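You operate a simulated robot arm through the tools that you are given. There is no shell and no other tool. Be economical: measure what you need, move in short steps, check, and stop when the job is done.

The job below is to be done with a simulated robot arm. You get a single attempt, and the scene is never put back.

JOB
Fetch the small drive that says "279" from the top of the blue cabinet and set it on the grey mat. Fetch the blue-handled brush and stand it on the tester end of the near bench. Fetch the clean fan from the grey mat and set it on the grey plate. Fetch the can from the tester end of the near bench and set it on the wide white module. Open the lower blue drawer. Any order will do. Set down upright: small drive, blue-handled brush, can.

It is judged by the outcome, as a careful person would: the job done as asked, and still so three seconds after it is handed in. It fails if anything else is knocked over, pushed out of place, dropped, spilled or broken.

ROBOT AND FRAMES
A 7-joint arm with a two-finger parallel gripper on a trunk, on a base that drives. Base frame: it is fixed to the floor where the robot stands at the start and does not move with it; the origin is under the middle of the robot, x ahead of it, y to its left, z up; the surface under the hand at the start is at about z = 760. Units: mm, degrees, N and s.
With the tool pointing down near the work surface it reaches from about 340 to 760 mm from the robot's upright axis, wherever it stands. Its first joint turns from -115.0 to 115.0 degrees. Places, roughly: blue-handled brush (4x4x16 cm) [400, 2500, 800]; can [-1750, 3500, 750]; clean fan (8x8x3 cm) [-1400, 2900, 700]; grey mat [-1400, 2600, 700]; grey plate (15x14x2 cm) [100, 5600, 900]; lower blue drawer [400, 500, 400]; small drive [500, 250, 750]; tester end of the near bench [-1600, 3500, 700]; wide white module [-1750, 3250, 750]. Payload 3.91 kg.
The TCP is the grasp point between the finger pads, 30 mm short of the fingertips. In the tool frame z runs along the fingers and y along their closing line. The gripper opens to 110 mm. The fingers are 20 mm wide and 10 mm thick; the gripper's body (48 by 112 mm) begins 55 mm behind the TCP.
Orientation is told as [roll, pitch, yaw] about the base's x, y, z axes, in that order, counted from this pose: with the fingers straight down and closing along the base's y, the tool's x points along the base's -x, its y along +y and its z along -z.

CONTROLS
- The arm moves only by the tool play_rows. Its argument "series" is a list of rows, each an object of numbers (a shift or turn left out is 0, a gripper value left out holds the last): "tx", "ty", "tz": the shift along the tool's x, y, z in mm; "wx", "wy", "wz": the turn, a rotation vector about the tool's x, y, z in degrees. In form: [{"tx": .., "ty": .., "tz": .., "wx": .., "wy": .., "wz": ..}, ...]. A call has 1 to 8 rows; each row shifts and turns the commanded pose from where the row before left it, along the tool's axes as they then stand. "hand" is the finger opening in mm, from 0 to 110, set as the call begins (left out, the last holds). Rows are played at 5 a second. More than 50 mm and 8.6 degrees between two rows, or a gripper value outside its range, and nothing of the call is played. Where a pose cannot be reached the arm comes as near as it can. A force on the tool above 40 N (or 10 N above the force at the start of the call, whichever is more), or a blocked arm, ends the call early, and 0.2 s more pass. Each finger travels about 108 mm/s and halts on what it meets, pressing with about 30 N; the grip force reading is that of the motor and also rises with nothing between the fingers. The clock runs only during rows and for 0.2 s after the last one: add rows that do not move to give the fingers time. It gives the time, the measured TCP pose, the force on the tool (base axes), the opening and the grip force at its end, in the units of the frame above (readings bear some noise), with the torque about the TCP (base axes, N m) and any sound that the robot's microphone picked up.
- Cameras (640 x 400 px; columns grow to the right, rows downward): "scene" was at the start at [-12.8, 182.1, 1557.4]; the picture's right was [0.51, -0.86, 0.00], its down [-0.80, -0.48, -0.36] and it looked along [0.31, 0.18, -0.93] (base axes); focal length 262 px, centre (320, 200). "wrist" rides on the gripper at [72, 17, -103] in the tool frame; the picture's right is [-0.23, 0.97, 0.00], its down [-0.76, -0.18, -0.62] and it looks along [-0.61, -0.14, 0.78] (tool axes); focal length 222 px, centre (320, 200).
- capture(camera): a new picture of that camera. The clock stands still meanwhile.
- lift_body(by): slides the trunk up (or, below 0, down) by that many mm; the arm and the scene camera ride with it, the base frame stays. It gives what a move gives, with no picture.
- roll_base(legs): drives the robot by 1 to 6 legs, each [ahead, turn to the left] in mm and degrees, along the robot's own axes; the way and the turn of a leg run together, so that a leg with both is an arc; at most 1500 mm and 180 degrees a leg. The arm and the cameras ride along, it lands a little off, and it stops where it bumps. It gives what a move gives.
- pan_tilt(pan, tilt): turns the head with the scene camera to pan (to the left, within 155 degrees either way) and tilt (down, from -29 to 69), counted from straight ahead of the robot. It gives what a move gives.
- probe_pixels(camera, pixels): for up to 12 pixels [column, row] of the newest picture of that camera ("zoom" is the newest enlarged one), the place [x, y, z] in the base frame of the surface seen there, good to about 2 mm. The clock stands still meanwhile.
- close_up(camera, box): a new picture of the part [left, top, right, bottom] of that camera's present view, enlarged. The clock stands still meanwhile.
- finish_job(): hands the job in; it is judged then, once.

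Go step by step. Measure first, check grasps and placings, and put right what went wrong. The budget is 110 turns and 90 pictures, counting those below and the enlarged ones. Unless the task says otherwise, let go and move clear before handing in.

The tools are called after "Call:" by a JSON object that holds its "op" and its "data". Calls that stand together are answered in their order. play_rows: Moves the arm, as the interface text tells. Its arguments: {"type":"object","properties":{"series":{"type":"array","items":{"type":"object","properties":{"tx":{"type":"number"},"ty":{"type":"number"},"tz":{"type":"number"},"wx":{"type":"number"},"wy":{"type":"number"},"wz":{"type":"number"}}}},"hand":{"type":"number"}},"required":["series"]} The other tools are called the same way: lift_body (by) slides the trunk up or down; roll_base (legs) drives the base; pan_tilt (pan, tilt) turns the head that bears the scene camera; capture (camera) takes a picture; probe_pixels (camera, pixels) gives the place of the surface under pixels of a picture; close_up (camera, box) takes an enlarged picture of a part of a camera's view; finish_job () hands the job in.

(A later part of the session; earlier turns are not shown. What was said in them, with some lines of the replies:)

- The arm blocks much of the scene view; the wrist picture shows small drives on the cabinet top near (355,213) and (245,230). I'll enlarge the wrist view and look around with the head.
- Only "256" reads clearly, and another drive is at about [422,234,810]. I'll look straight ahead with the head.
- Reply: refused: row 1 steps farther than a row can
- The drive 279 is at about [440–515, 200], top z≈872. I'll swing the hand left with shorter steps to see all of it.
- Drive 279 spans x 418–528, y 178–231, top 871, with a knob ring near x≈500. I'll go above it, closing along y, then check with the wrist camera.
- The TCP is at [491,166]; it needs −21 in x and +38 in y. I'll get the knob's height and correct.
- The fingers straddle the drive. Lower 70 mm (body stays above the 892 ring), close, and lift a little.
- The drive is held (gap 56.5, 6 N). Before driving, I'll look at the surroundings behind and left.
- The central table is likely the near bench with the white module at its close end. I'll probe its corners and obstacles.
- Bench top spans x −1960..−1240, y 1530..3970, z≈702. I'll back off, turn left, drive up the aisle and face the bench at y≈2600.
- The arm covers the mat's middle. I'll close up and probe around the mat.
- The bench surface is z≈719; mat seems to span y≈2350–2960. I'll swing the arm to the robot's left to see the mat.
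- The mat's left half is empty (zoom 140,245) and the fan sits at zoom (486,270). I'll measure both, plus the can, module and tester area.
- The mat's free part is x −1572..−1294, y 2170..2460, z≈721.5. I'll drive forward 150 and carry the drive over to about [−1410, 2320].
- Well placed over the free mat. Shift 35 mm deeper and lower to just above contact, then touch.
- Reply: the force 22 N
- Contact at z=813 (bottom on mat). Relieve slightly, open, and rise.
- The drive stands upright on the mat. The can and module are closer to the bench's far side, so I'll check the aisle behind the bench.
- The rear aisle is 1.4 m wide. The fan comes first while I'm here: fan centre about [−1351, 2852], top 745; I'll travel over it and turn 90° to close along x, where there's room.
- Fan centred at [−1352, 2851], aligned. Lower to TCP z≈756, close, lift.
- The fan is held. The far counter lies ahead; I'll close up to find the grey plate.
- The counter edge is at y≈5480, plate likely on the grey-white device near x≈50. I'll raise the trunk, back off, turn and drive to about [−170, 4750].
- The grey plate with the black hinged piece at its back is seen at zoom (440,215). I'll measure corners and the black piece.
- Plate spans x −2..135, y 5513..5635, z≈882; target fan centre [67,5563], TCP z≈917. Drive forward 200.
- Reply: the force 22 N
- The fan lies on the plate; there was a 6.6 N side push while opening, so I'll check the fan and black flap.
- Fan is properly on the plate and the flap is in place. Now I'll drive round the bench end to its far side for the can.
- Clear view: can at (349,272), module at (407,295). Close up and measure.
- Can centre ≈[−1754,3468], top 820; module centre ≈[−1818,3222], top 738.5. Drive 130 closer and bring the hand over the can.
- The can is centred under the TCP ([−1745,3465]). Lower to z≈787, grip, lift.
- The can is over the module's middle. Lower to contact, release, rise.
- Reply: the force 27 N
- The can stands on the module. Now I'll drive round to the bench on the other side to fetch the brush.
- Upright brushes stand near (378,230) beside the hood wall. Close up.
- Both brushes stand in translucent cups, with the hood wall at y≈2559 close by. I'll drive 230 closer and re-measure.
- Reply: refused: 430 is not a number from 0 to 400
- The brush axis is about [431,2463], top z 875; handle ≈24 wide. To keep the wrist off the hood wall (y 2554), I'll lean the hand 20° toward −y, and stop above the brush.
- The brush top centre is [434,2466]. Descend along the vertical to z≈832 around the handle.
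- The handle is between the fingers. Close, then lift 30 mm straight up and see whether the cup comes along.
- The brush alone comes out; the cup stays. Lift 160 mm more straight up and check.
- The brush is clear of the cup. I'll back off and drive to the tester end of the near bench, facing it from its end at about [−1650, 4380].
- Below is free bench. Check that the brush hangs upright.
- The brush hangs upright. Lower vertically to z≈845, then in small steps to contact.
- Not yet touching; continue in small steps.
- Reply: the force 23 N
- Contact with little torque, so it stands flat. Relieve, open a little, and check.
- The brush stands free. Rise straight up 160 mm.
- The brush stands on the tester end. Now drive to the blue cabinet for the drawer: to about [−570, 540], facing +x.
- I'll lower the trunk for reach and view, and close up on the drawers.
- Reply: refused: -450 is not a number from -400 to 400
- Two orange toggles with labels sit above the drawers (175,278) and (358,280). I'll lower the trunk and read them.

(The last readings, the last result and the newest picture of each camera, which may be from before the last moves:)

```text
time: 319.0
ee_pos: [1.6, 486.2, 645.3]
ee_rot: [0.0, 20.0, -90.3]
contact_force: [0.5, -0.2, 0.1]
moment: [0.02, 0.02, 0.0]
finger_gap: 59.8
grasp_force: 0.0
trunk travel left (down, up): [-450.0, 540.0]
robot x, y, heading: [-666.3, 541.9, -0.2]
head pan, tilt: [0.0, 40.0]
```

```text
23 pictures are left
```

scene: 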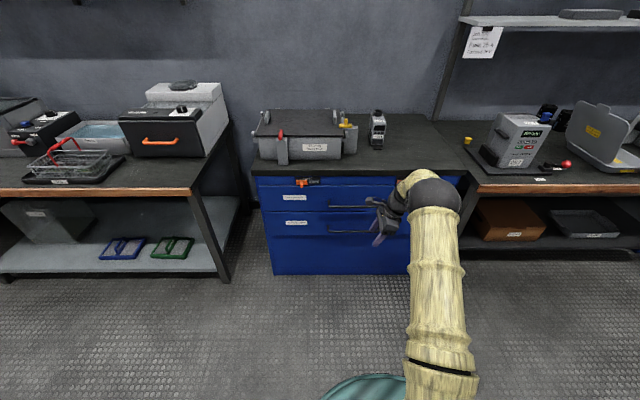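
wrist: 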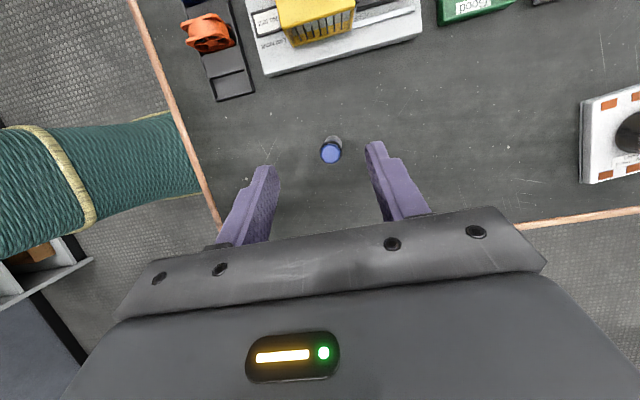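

Call:
{"op": "close_up", "data": {"camera": "scene", "box": [270, 170, 350, 220]}}

Call:
{"op": "close_up", "data": {"camera": "scene", "box": [250, 160, 440, 280]}}

Call:
{"op": "probe_pixels", "data": {"camera": "zoom", "pixels": [[270, 155], [275, 160], [420, 155], [270, 235], [275, 240], [400, 238], [200, 70], [200, 330], [160, 73], [60, 345], [300, 150], [320, 235]]}}

```text
8.00 times, centred on (310, 195) of scene
```

zoom: 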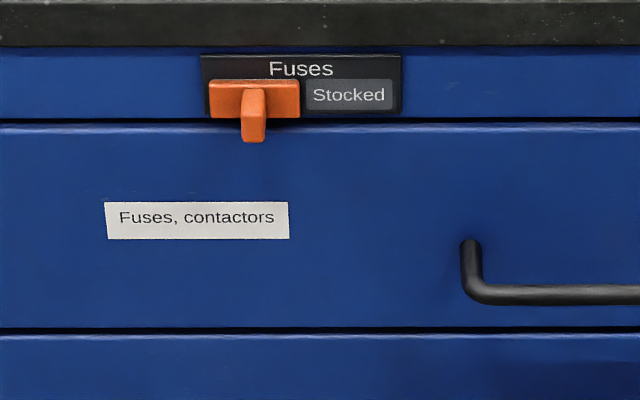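

```text
3.33 times, centred on (345, 220) of scene
```

zoom: 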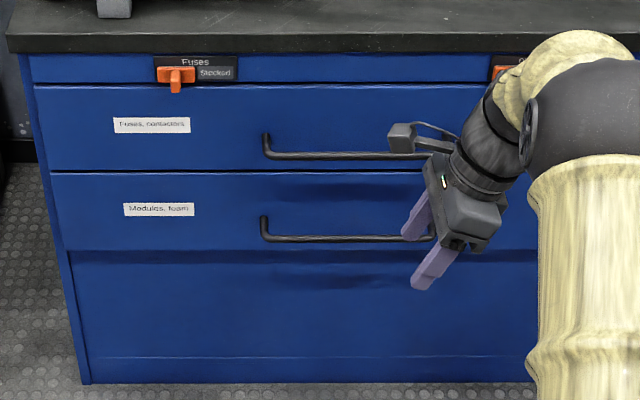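

```text
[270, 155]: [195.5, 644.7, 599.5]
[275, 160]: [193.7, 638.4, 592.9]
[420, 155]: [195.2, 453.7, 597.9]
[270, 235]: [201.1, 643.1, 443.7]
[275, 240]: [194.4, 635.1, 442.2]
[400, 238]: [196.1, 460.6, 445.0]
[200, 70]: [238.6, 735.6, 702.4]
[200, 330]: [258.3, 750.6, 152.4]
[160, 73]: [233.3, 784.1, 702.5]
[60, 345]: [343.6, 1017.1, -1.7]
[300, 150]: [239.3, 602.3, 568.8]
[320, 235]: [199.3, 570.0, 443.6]
```

The orange pieces are just stock sliders; the lower drawer ("Modules, foam") has a bar handle at x≈197, z≈443, y≈430–645, face x≈240. I'll turn the hand to point forward and 30° down with fingers closing above/behind the bar.

Call:
{"op": "play_rows", "data": {"series": [{"wy": -7}, {"wy": -7}, {"wy": -6}, {"wx": -7.5}, {"wx": -7.5}, {"wx": -7.5}, {"wx": -7.5}], "hand": 44}}

Call:
{"op": "play_rows", "data": {"series": [{"wx": -7.5}, {"wx": -7.5}, {"wx": -7.5}, {"wx": -7.5}, {}]}}

Call:
{"op": "lift_body", "data": {"by": -165}}

Call:
{"op": "capture", "data": {"camera": "wrist"}}

```text
time: 320.6
ee_pos: [0.8, 486.5, 645.9]
ee_rot: [30.0, -0.1, -90.4]
contact_force: [0.0, 0.3, -1.0]
moment: [-0.03, -0.02, -0.02]
finger_gap: 43.9
grasp_force: 0.0
trunk travel left (down, up): [-450.0, 540.0]
robot x, y, heading: [-674.4, 541.2, 0.0]
head pan, tilt: [0.0, 40.0]
```

```text
time: 321.8
ee_pos: [0.8, 486.0, 646.0]
ee_rot: [60.1, 0.1, -90.3]
contact_force: [-0.3, 0.1, -0.7]
moment: [-0.04, 0.03, 0.03]
finger_gap: 44.0
grasp_force: 0.0
trunk travel left (down, up): [-450.0, 540.0]
robot x, y, heading: [-667.9, 539.3, -0.4]
head pan, tilt: [0.0, 40.0]
```

```text
time: 323.7
ee_pos: [1.0, 486.2, 480.5]
ee_rot: [60.0, -0.1, -90.3]
contact_force: [0.0, -1.0, -0.1]
moment: [-0.02, -0.05, 0.0]
finger_gap: 44.0
grasp_force: 0.0
trunk travel left (down, up): [-285.0, 705.0]
robot x, y, heading: [-671.6, 539.6, -0.2]
head pan, tilt: [0.0, 40.0]
```

```text
20 pictures are left
```

wrist: 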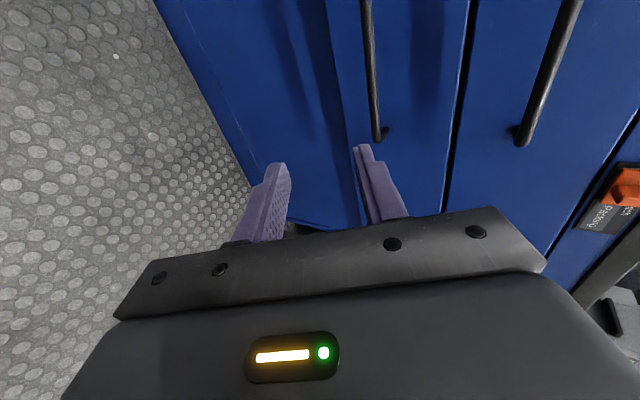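

Call:
{"op": "probe_pixels", "data": {"camera": "wrist", "pixels": [[369, 60], [374, 100], [366, 20], [380, 132], [410, 60], [548, 90]]}}

Call:
{"op": "play_rows", "data": {"series": [{"tx": 25}, {"tx": 25}, {}]}}

Call:
{"op": "roll_base", "data": {"legs": [[130, 0]]}}

Call:
{"op": "capture", "data": {"camera": "wrist"}}

```text
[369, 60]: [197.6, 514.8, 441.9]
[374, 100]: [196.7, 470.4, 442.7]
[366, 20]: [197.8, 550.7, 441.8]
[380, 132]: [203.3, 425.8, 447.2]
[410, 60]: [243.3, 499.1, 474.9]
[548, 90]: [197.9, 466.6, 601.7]
```

```text
time: 324.5
ee_pos: [0.4, 537.6, 481.1]
ee_rot: [60.0, 0.0, -90.4]
contact_force: [0.2, 0.2, -0.4]
moment: [-0.02, -0.02, 0.03]
finger_gap: 44.1
grasp_force: 0.2
trunk travel left (down, up): [-285.0, 705.0]
robot x, y, heading: [-669.3, 537.3, -0.5]
head pan, tilt: [0.0, 40.0]
```

```text
time: 325.9
ee_pos: [132.3, 535.0, 479.5]
ee_rot: [60.1, 0.0, -90.4]
contact_force: [0.6, 0.6, -0.5]
moment: [0.03, -0.02, -0.01]
finger_gap: 44.2
grasp_force: 0.1
trunk travel left (down, up): [-285.0, 705.0]
robot x, y, heading: [-539.5, 536.0, -0.1]
head pan, tilt: [0.0, 40.0]
```

```text
19 pictures are left
```

wrist: 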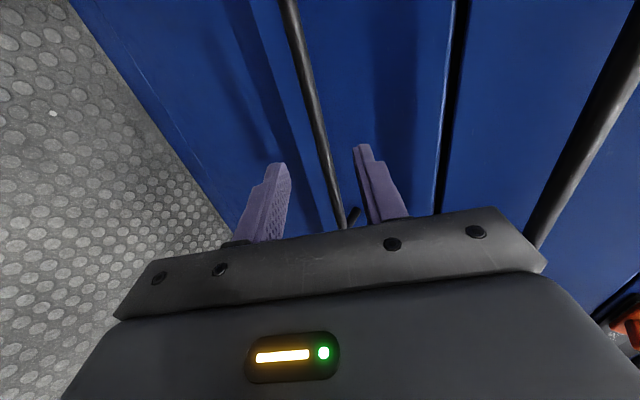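

Aligned: move 67 mm along the fingers so the bar lies between them.

Call:
{"op": "play_rows", "data": {"series": [{"tz": 25}, {"tz": 25}, {"tz": 10}, {"tz": 7}, {}]}}

Call:
{"op": "play_rows", "data": {"series": [{}, {}, {}, {}], "hand": 0}}

Call:
{"op": "capture", "data": {"camera": "wrist"}}

```text
time: 327.1
ee_pos: [189.5, 535.0, 446.3]
ee_rot: [60.0, 0.0, -90.4]
contact_force: [0.1, 0.3, -0.4]
moment: [0.03, 0.01, 0.01]
finger_gap: 44.2
grasp_force: 0.0
trunk travel left (down, up): [-285.0, 705.0]
robot x, y, heading: [-539.7, 539.3, -0.4]
head pan, tilt: [0.0, 40.0]
```

```text
time: 328.1
ee_pos: [189.2, 534.8, 447.2]
ee_rot: [60.0, -0.1, -90.4]
contact_force: [2.1, 1.1, 0.7]
moment: [-0.2, -0.05, 0.1]
finger_gap: 11.6
grasp_force: 45.4
trunk travel left (down, up): [-285.0, 705.0]
robot x, y, heading: [-540.6, 539.5, 0.0]
head pan, tilt: [0.0, 40.0]
```

```text
18 pictures are left
```

wrist: 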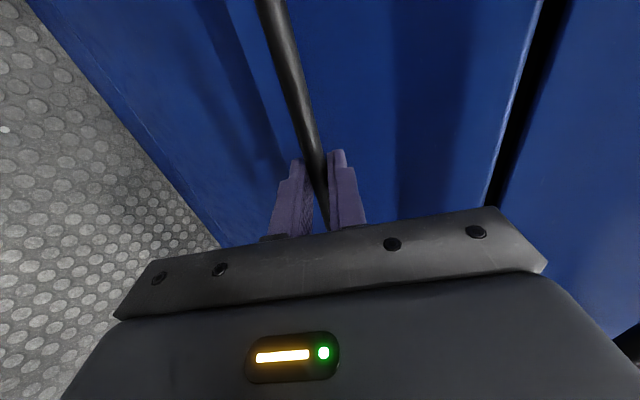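

The bar is gripped (gap 11.6). Pull straight along −x with the arm in small steps first.

Call:
{"op": "play_rows", "data": {"series": [{"tz": -8.7, "ty": -5}, {"tz": -8.7, "ty": -5}, {"tz": -17.3, "ty": -10}, {"tz": -17.3, "ty": -10}, {}]}}

```text
time: 329.3
ee_pos: [130.3, 535.1, 446.5]
ee_rot: [60.0, -0.1, -90.4]
contact_force: [-1.9, -6.7, 3.7]
moment: [-0.37, -0.04, -0.05]
finger_gap: 11.7
grasp_force: 44.8
trunk travel left (down, up): [-285.0, 705.0]
robot x, y, heading: [-538.7, 535.4, -0.3]
head pan, tilt: [0.0, 40.0]
```

It moved 60 mm with little force, grip kept. Continue by reversing the base 200 mm.

Call:
{"op": "roll_base", "data": {"legs": [[-200, 0]]}}

Call:
{"op": "capture", "data": {"camera": "wrist"}}

Call:
{"op": "capture", "data": {"camera": "scene"}}

```text
time: 331.1
ee_pos: [-68.4, 534.6, 447.5]
ee_rot: [60.0, 0.0, -90.5]
contact_force: [1.4, -17.4, 1.0]
moment: [-0.31, -0.02, 0.06]
finger_gap: 11.6
grasp_force: 44.9
trunk travel left (down, up): [-285.0, 705.0]
robot x, y, heading: [-738.4, 538.9, -0.4]
head pan, tilt: [0.0, 40.0]
```

```text
17 pictures are left
```

wrist: 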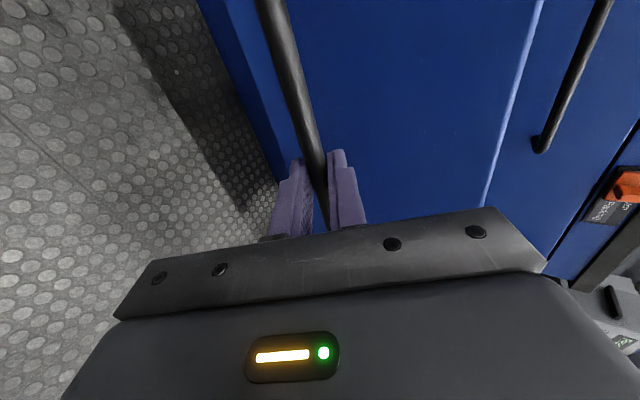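

```text
16 pictures are left
```

scene: 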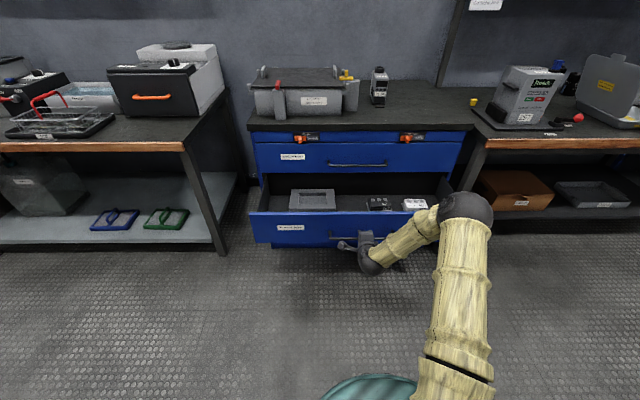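

The drawer is open about 260 mm. I'll pull a bit more with the arm to make it fully open, minding the force.

Call:
{"op": "play_rows", "data": {"series": [{"tz": -13, "ty": -7.5}, {"tz": -13, "ty": -7.5}, {"tz": -13, "ty": -7.5}, {"tz": -13, "ty": -7.5}, {}]}}

```text
time: 332.3
ee_pos: [-129.5, 535.1, 447.3]
ee_rot: [60.0, -0.2, -90.6]
contact_force: [-1.9, -8.6, 2.4]
moment: [-0.36, 0.0, 0.06]
finger_gap: 11.3
grasp_force: 44.7
trunk travel left (down, up): [-285.0, 705.0]
robot x, y, heading: [-741.7, 538.9, -0.2]
head pan, tilt: [0.0, 40.0]
```

Call:
{"op": "play_rows", "data": {"series": [{"tz": -13, "ty": -7.5}, {"tz": -13, "ty": -7.5}, {"tz": -13, "ty": -7.5}, {"tz": -13, "ty": -7.5}, {}]}}

Call:
{"op": "capture", "data": {"camera": "scene"}}

```text
time: 333.5
ee_pos: [-188.0, 534.8, 446.2]
ee_rot: [60.1, -0.2, -90.8]
contact_force: [-0.8, -19.6, 4.1]
moment: [-0.64, -0.01, -0.5]
finger_gap: 11.7
grasp_force: 44.7
trunk travel left (down, up): [-285.0, 705.0]
robot x, y, heading: [-735.7, 539.8, -0.7]
head pan, tilt: [0.0, 40.0]
```

```text
15 pictures are left
```

scene: 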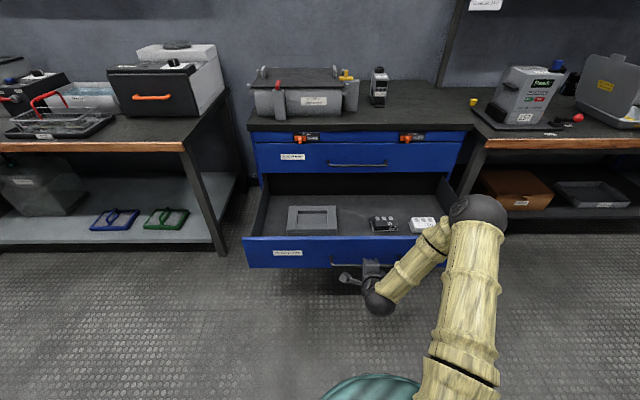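

Open by about 375 mm — ample. Release the bar and withdraw along the fingers.

Call:
{"op": "play_rows", "data": {"series": [{}, {}, {}], "hand": 44}}

Call:
{"op": "play_rows", "data": {"series": [{"tz": -20}, {"tz": -30}, {"tz": -30}, {}]}}

Call:
{"op": "roll_base", "data": {"legs": [[-150, 0]]}}

Call:
{"op": "capture", "data": {"camera": "scene"}}

```text
time: 334.3
ee_pos: [-188.4, 536.6, 446.2]
ee_rot: [60.0, -0.1, -90.5]
contact_force: [0.6, 0.4, 0.2]
moment: [-0.01, 0.0, 0.01]
finger_gap: 43.9
grasp_force: 0.1
trunk travel left (down, up): [-285.0, 705.0]
robot x, y, heading: [-738.5, 536.7, -0.3]
head pan, tilt: [0.0, 40.0]
```

```text
time: 335.3
ee_pos: [-245.8, 536.5, 479.4]
ee_rot: [60.0, -0.1, -90.4]
contact_force: [-0.5, -0.4, 0.6]
moment: [-0.02, 0.02, 0.02]
finger_gap: 44.0
grasp_force: 0.1
out of reach, approached as far as the arm can: row 3
trunk travel left (down, up): [-285.0, 705.0]
robot x, y, heading: [-739.0, 539.5, -0.3]
head pan, tilt: [0.0, 40.0]
```

```text
time: 336.8
ee_pos: [-396.1, 537.8, 480.7]
ee_rot: [60.0, 0.0, -90.4]
contact_force: [0.4, -0.4, -0.3]
moment: [0.02, 0.0, 0.03]
finger_gap: 43.9
grasp_force: 0.1
trunk travel left (down, up): [-285.0, 705.0]
robot x, y, heading: [-887.7, 537.8, -0.2]
head pan, tilt: [0.0, 40.0]
```

```text
14 pictures are left
```

scene: 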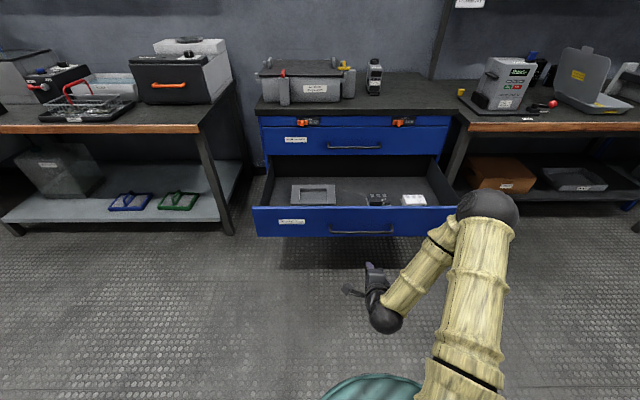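

The lower drawer stays open and the hand is clear. A last look at the near bench to confirm the brush, can and drive still stand.

Call:
{"op": "lift_body", "data": {"by": 400}}

Call:
{"op": "pan_tilt", "data": {"pan": 102, "tilt": 15}}

Call:
{"op": "close_up", "data": {"camera": "scene", "box": [200, 120, 440, 270]}}

```text
time: 340.6
ee_pos: [-395.2, 538.4, 880.1]
ee_rot: [60.0, -0.1, -90.4]
contact_force: [-0.4, -0.7, 0.4]
moment: [-0.02, 0.0, 0.0]
finger_gap: 44.1
grasp_force: 0.0
trunk travel left (down, up): [-685.0, 305.0]
robot x, y, heading: [-888.5, 542.9, -0.2]
head pan, tilt: [0.0, 40.0]
```

```text
time: 342.4
ee_pos: [-396.3, 538.0, 879.2]
ee_rot: [60.0, 0.0, -90.5]
contact_force: [-0.2, 0.0, -0.1]
moment: [0.01, -0.02, 0.0]
finger_gap: 44.2
grasp_force: 0.0
trunk travel left (down, up): [-685.0, 305.0]
robot x, y, heading: [-887.2, 540.2, -0.3]
head pan, tilt: [102.0, 15.0]
```

```text
2.67 times, centred on (320, 195) of scene
```

zoom: 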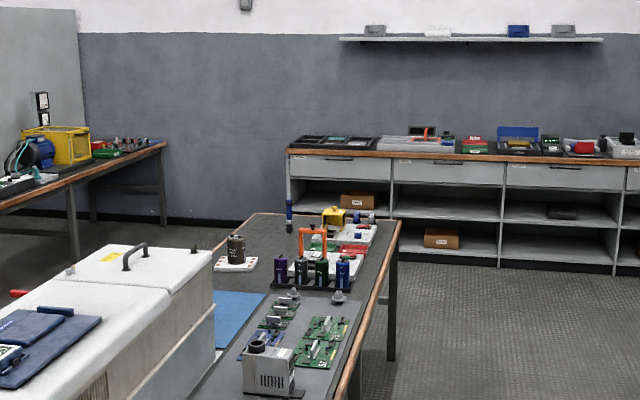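

The drive, can on the module (235,250) and blue-handled brush (289,213) are all standing; the fan is on the plate and the drawer is open. Handing in.

Call:
{"op": "finish_job", "data": {}}

```text
The job is handed in.
```

All five parts of the job are done, and I handed it in with the gripper empty and clear. I last saw the fan when I set it down and checked the rest just before hand-in.

- **Small drive "279":** it stands upright on the grey mat.
- **Blue-handled brush:** it stands on the tester end of the near bench. It lifted out of its clear cup, which stayed where it was.
- **Clean fan:** it lies on the grey plate. There was a light push (about 7 N) as the fingers opened; I measured the fan and the black flap behind it afterwards, and both were in place.
- **Can:** it stands upright on the wide white module.
- **Lower blue drawer:** it is open by about 375 mm.
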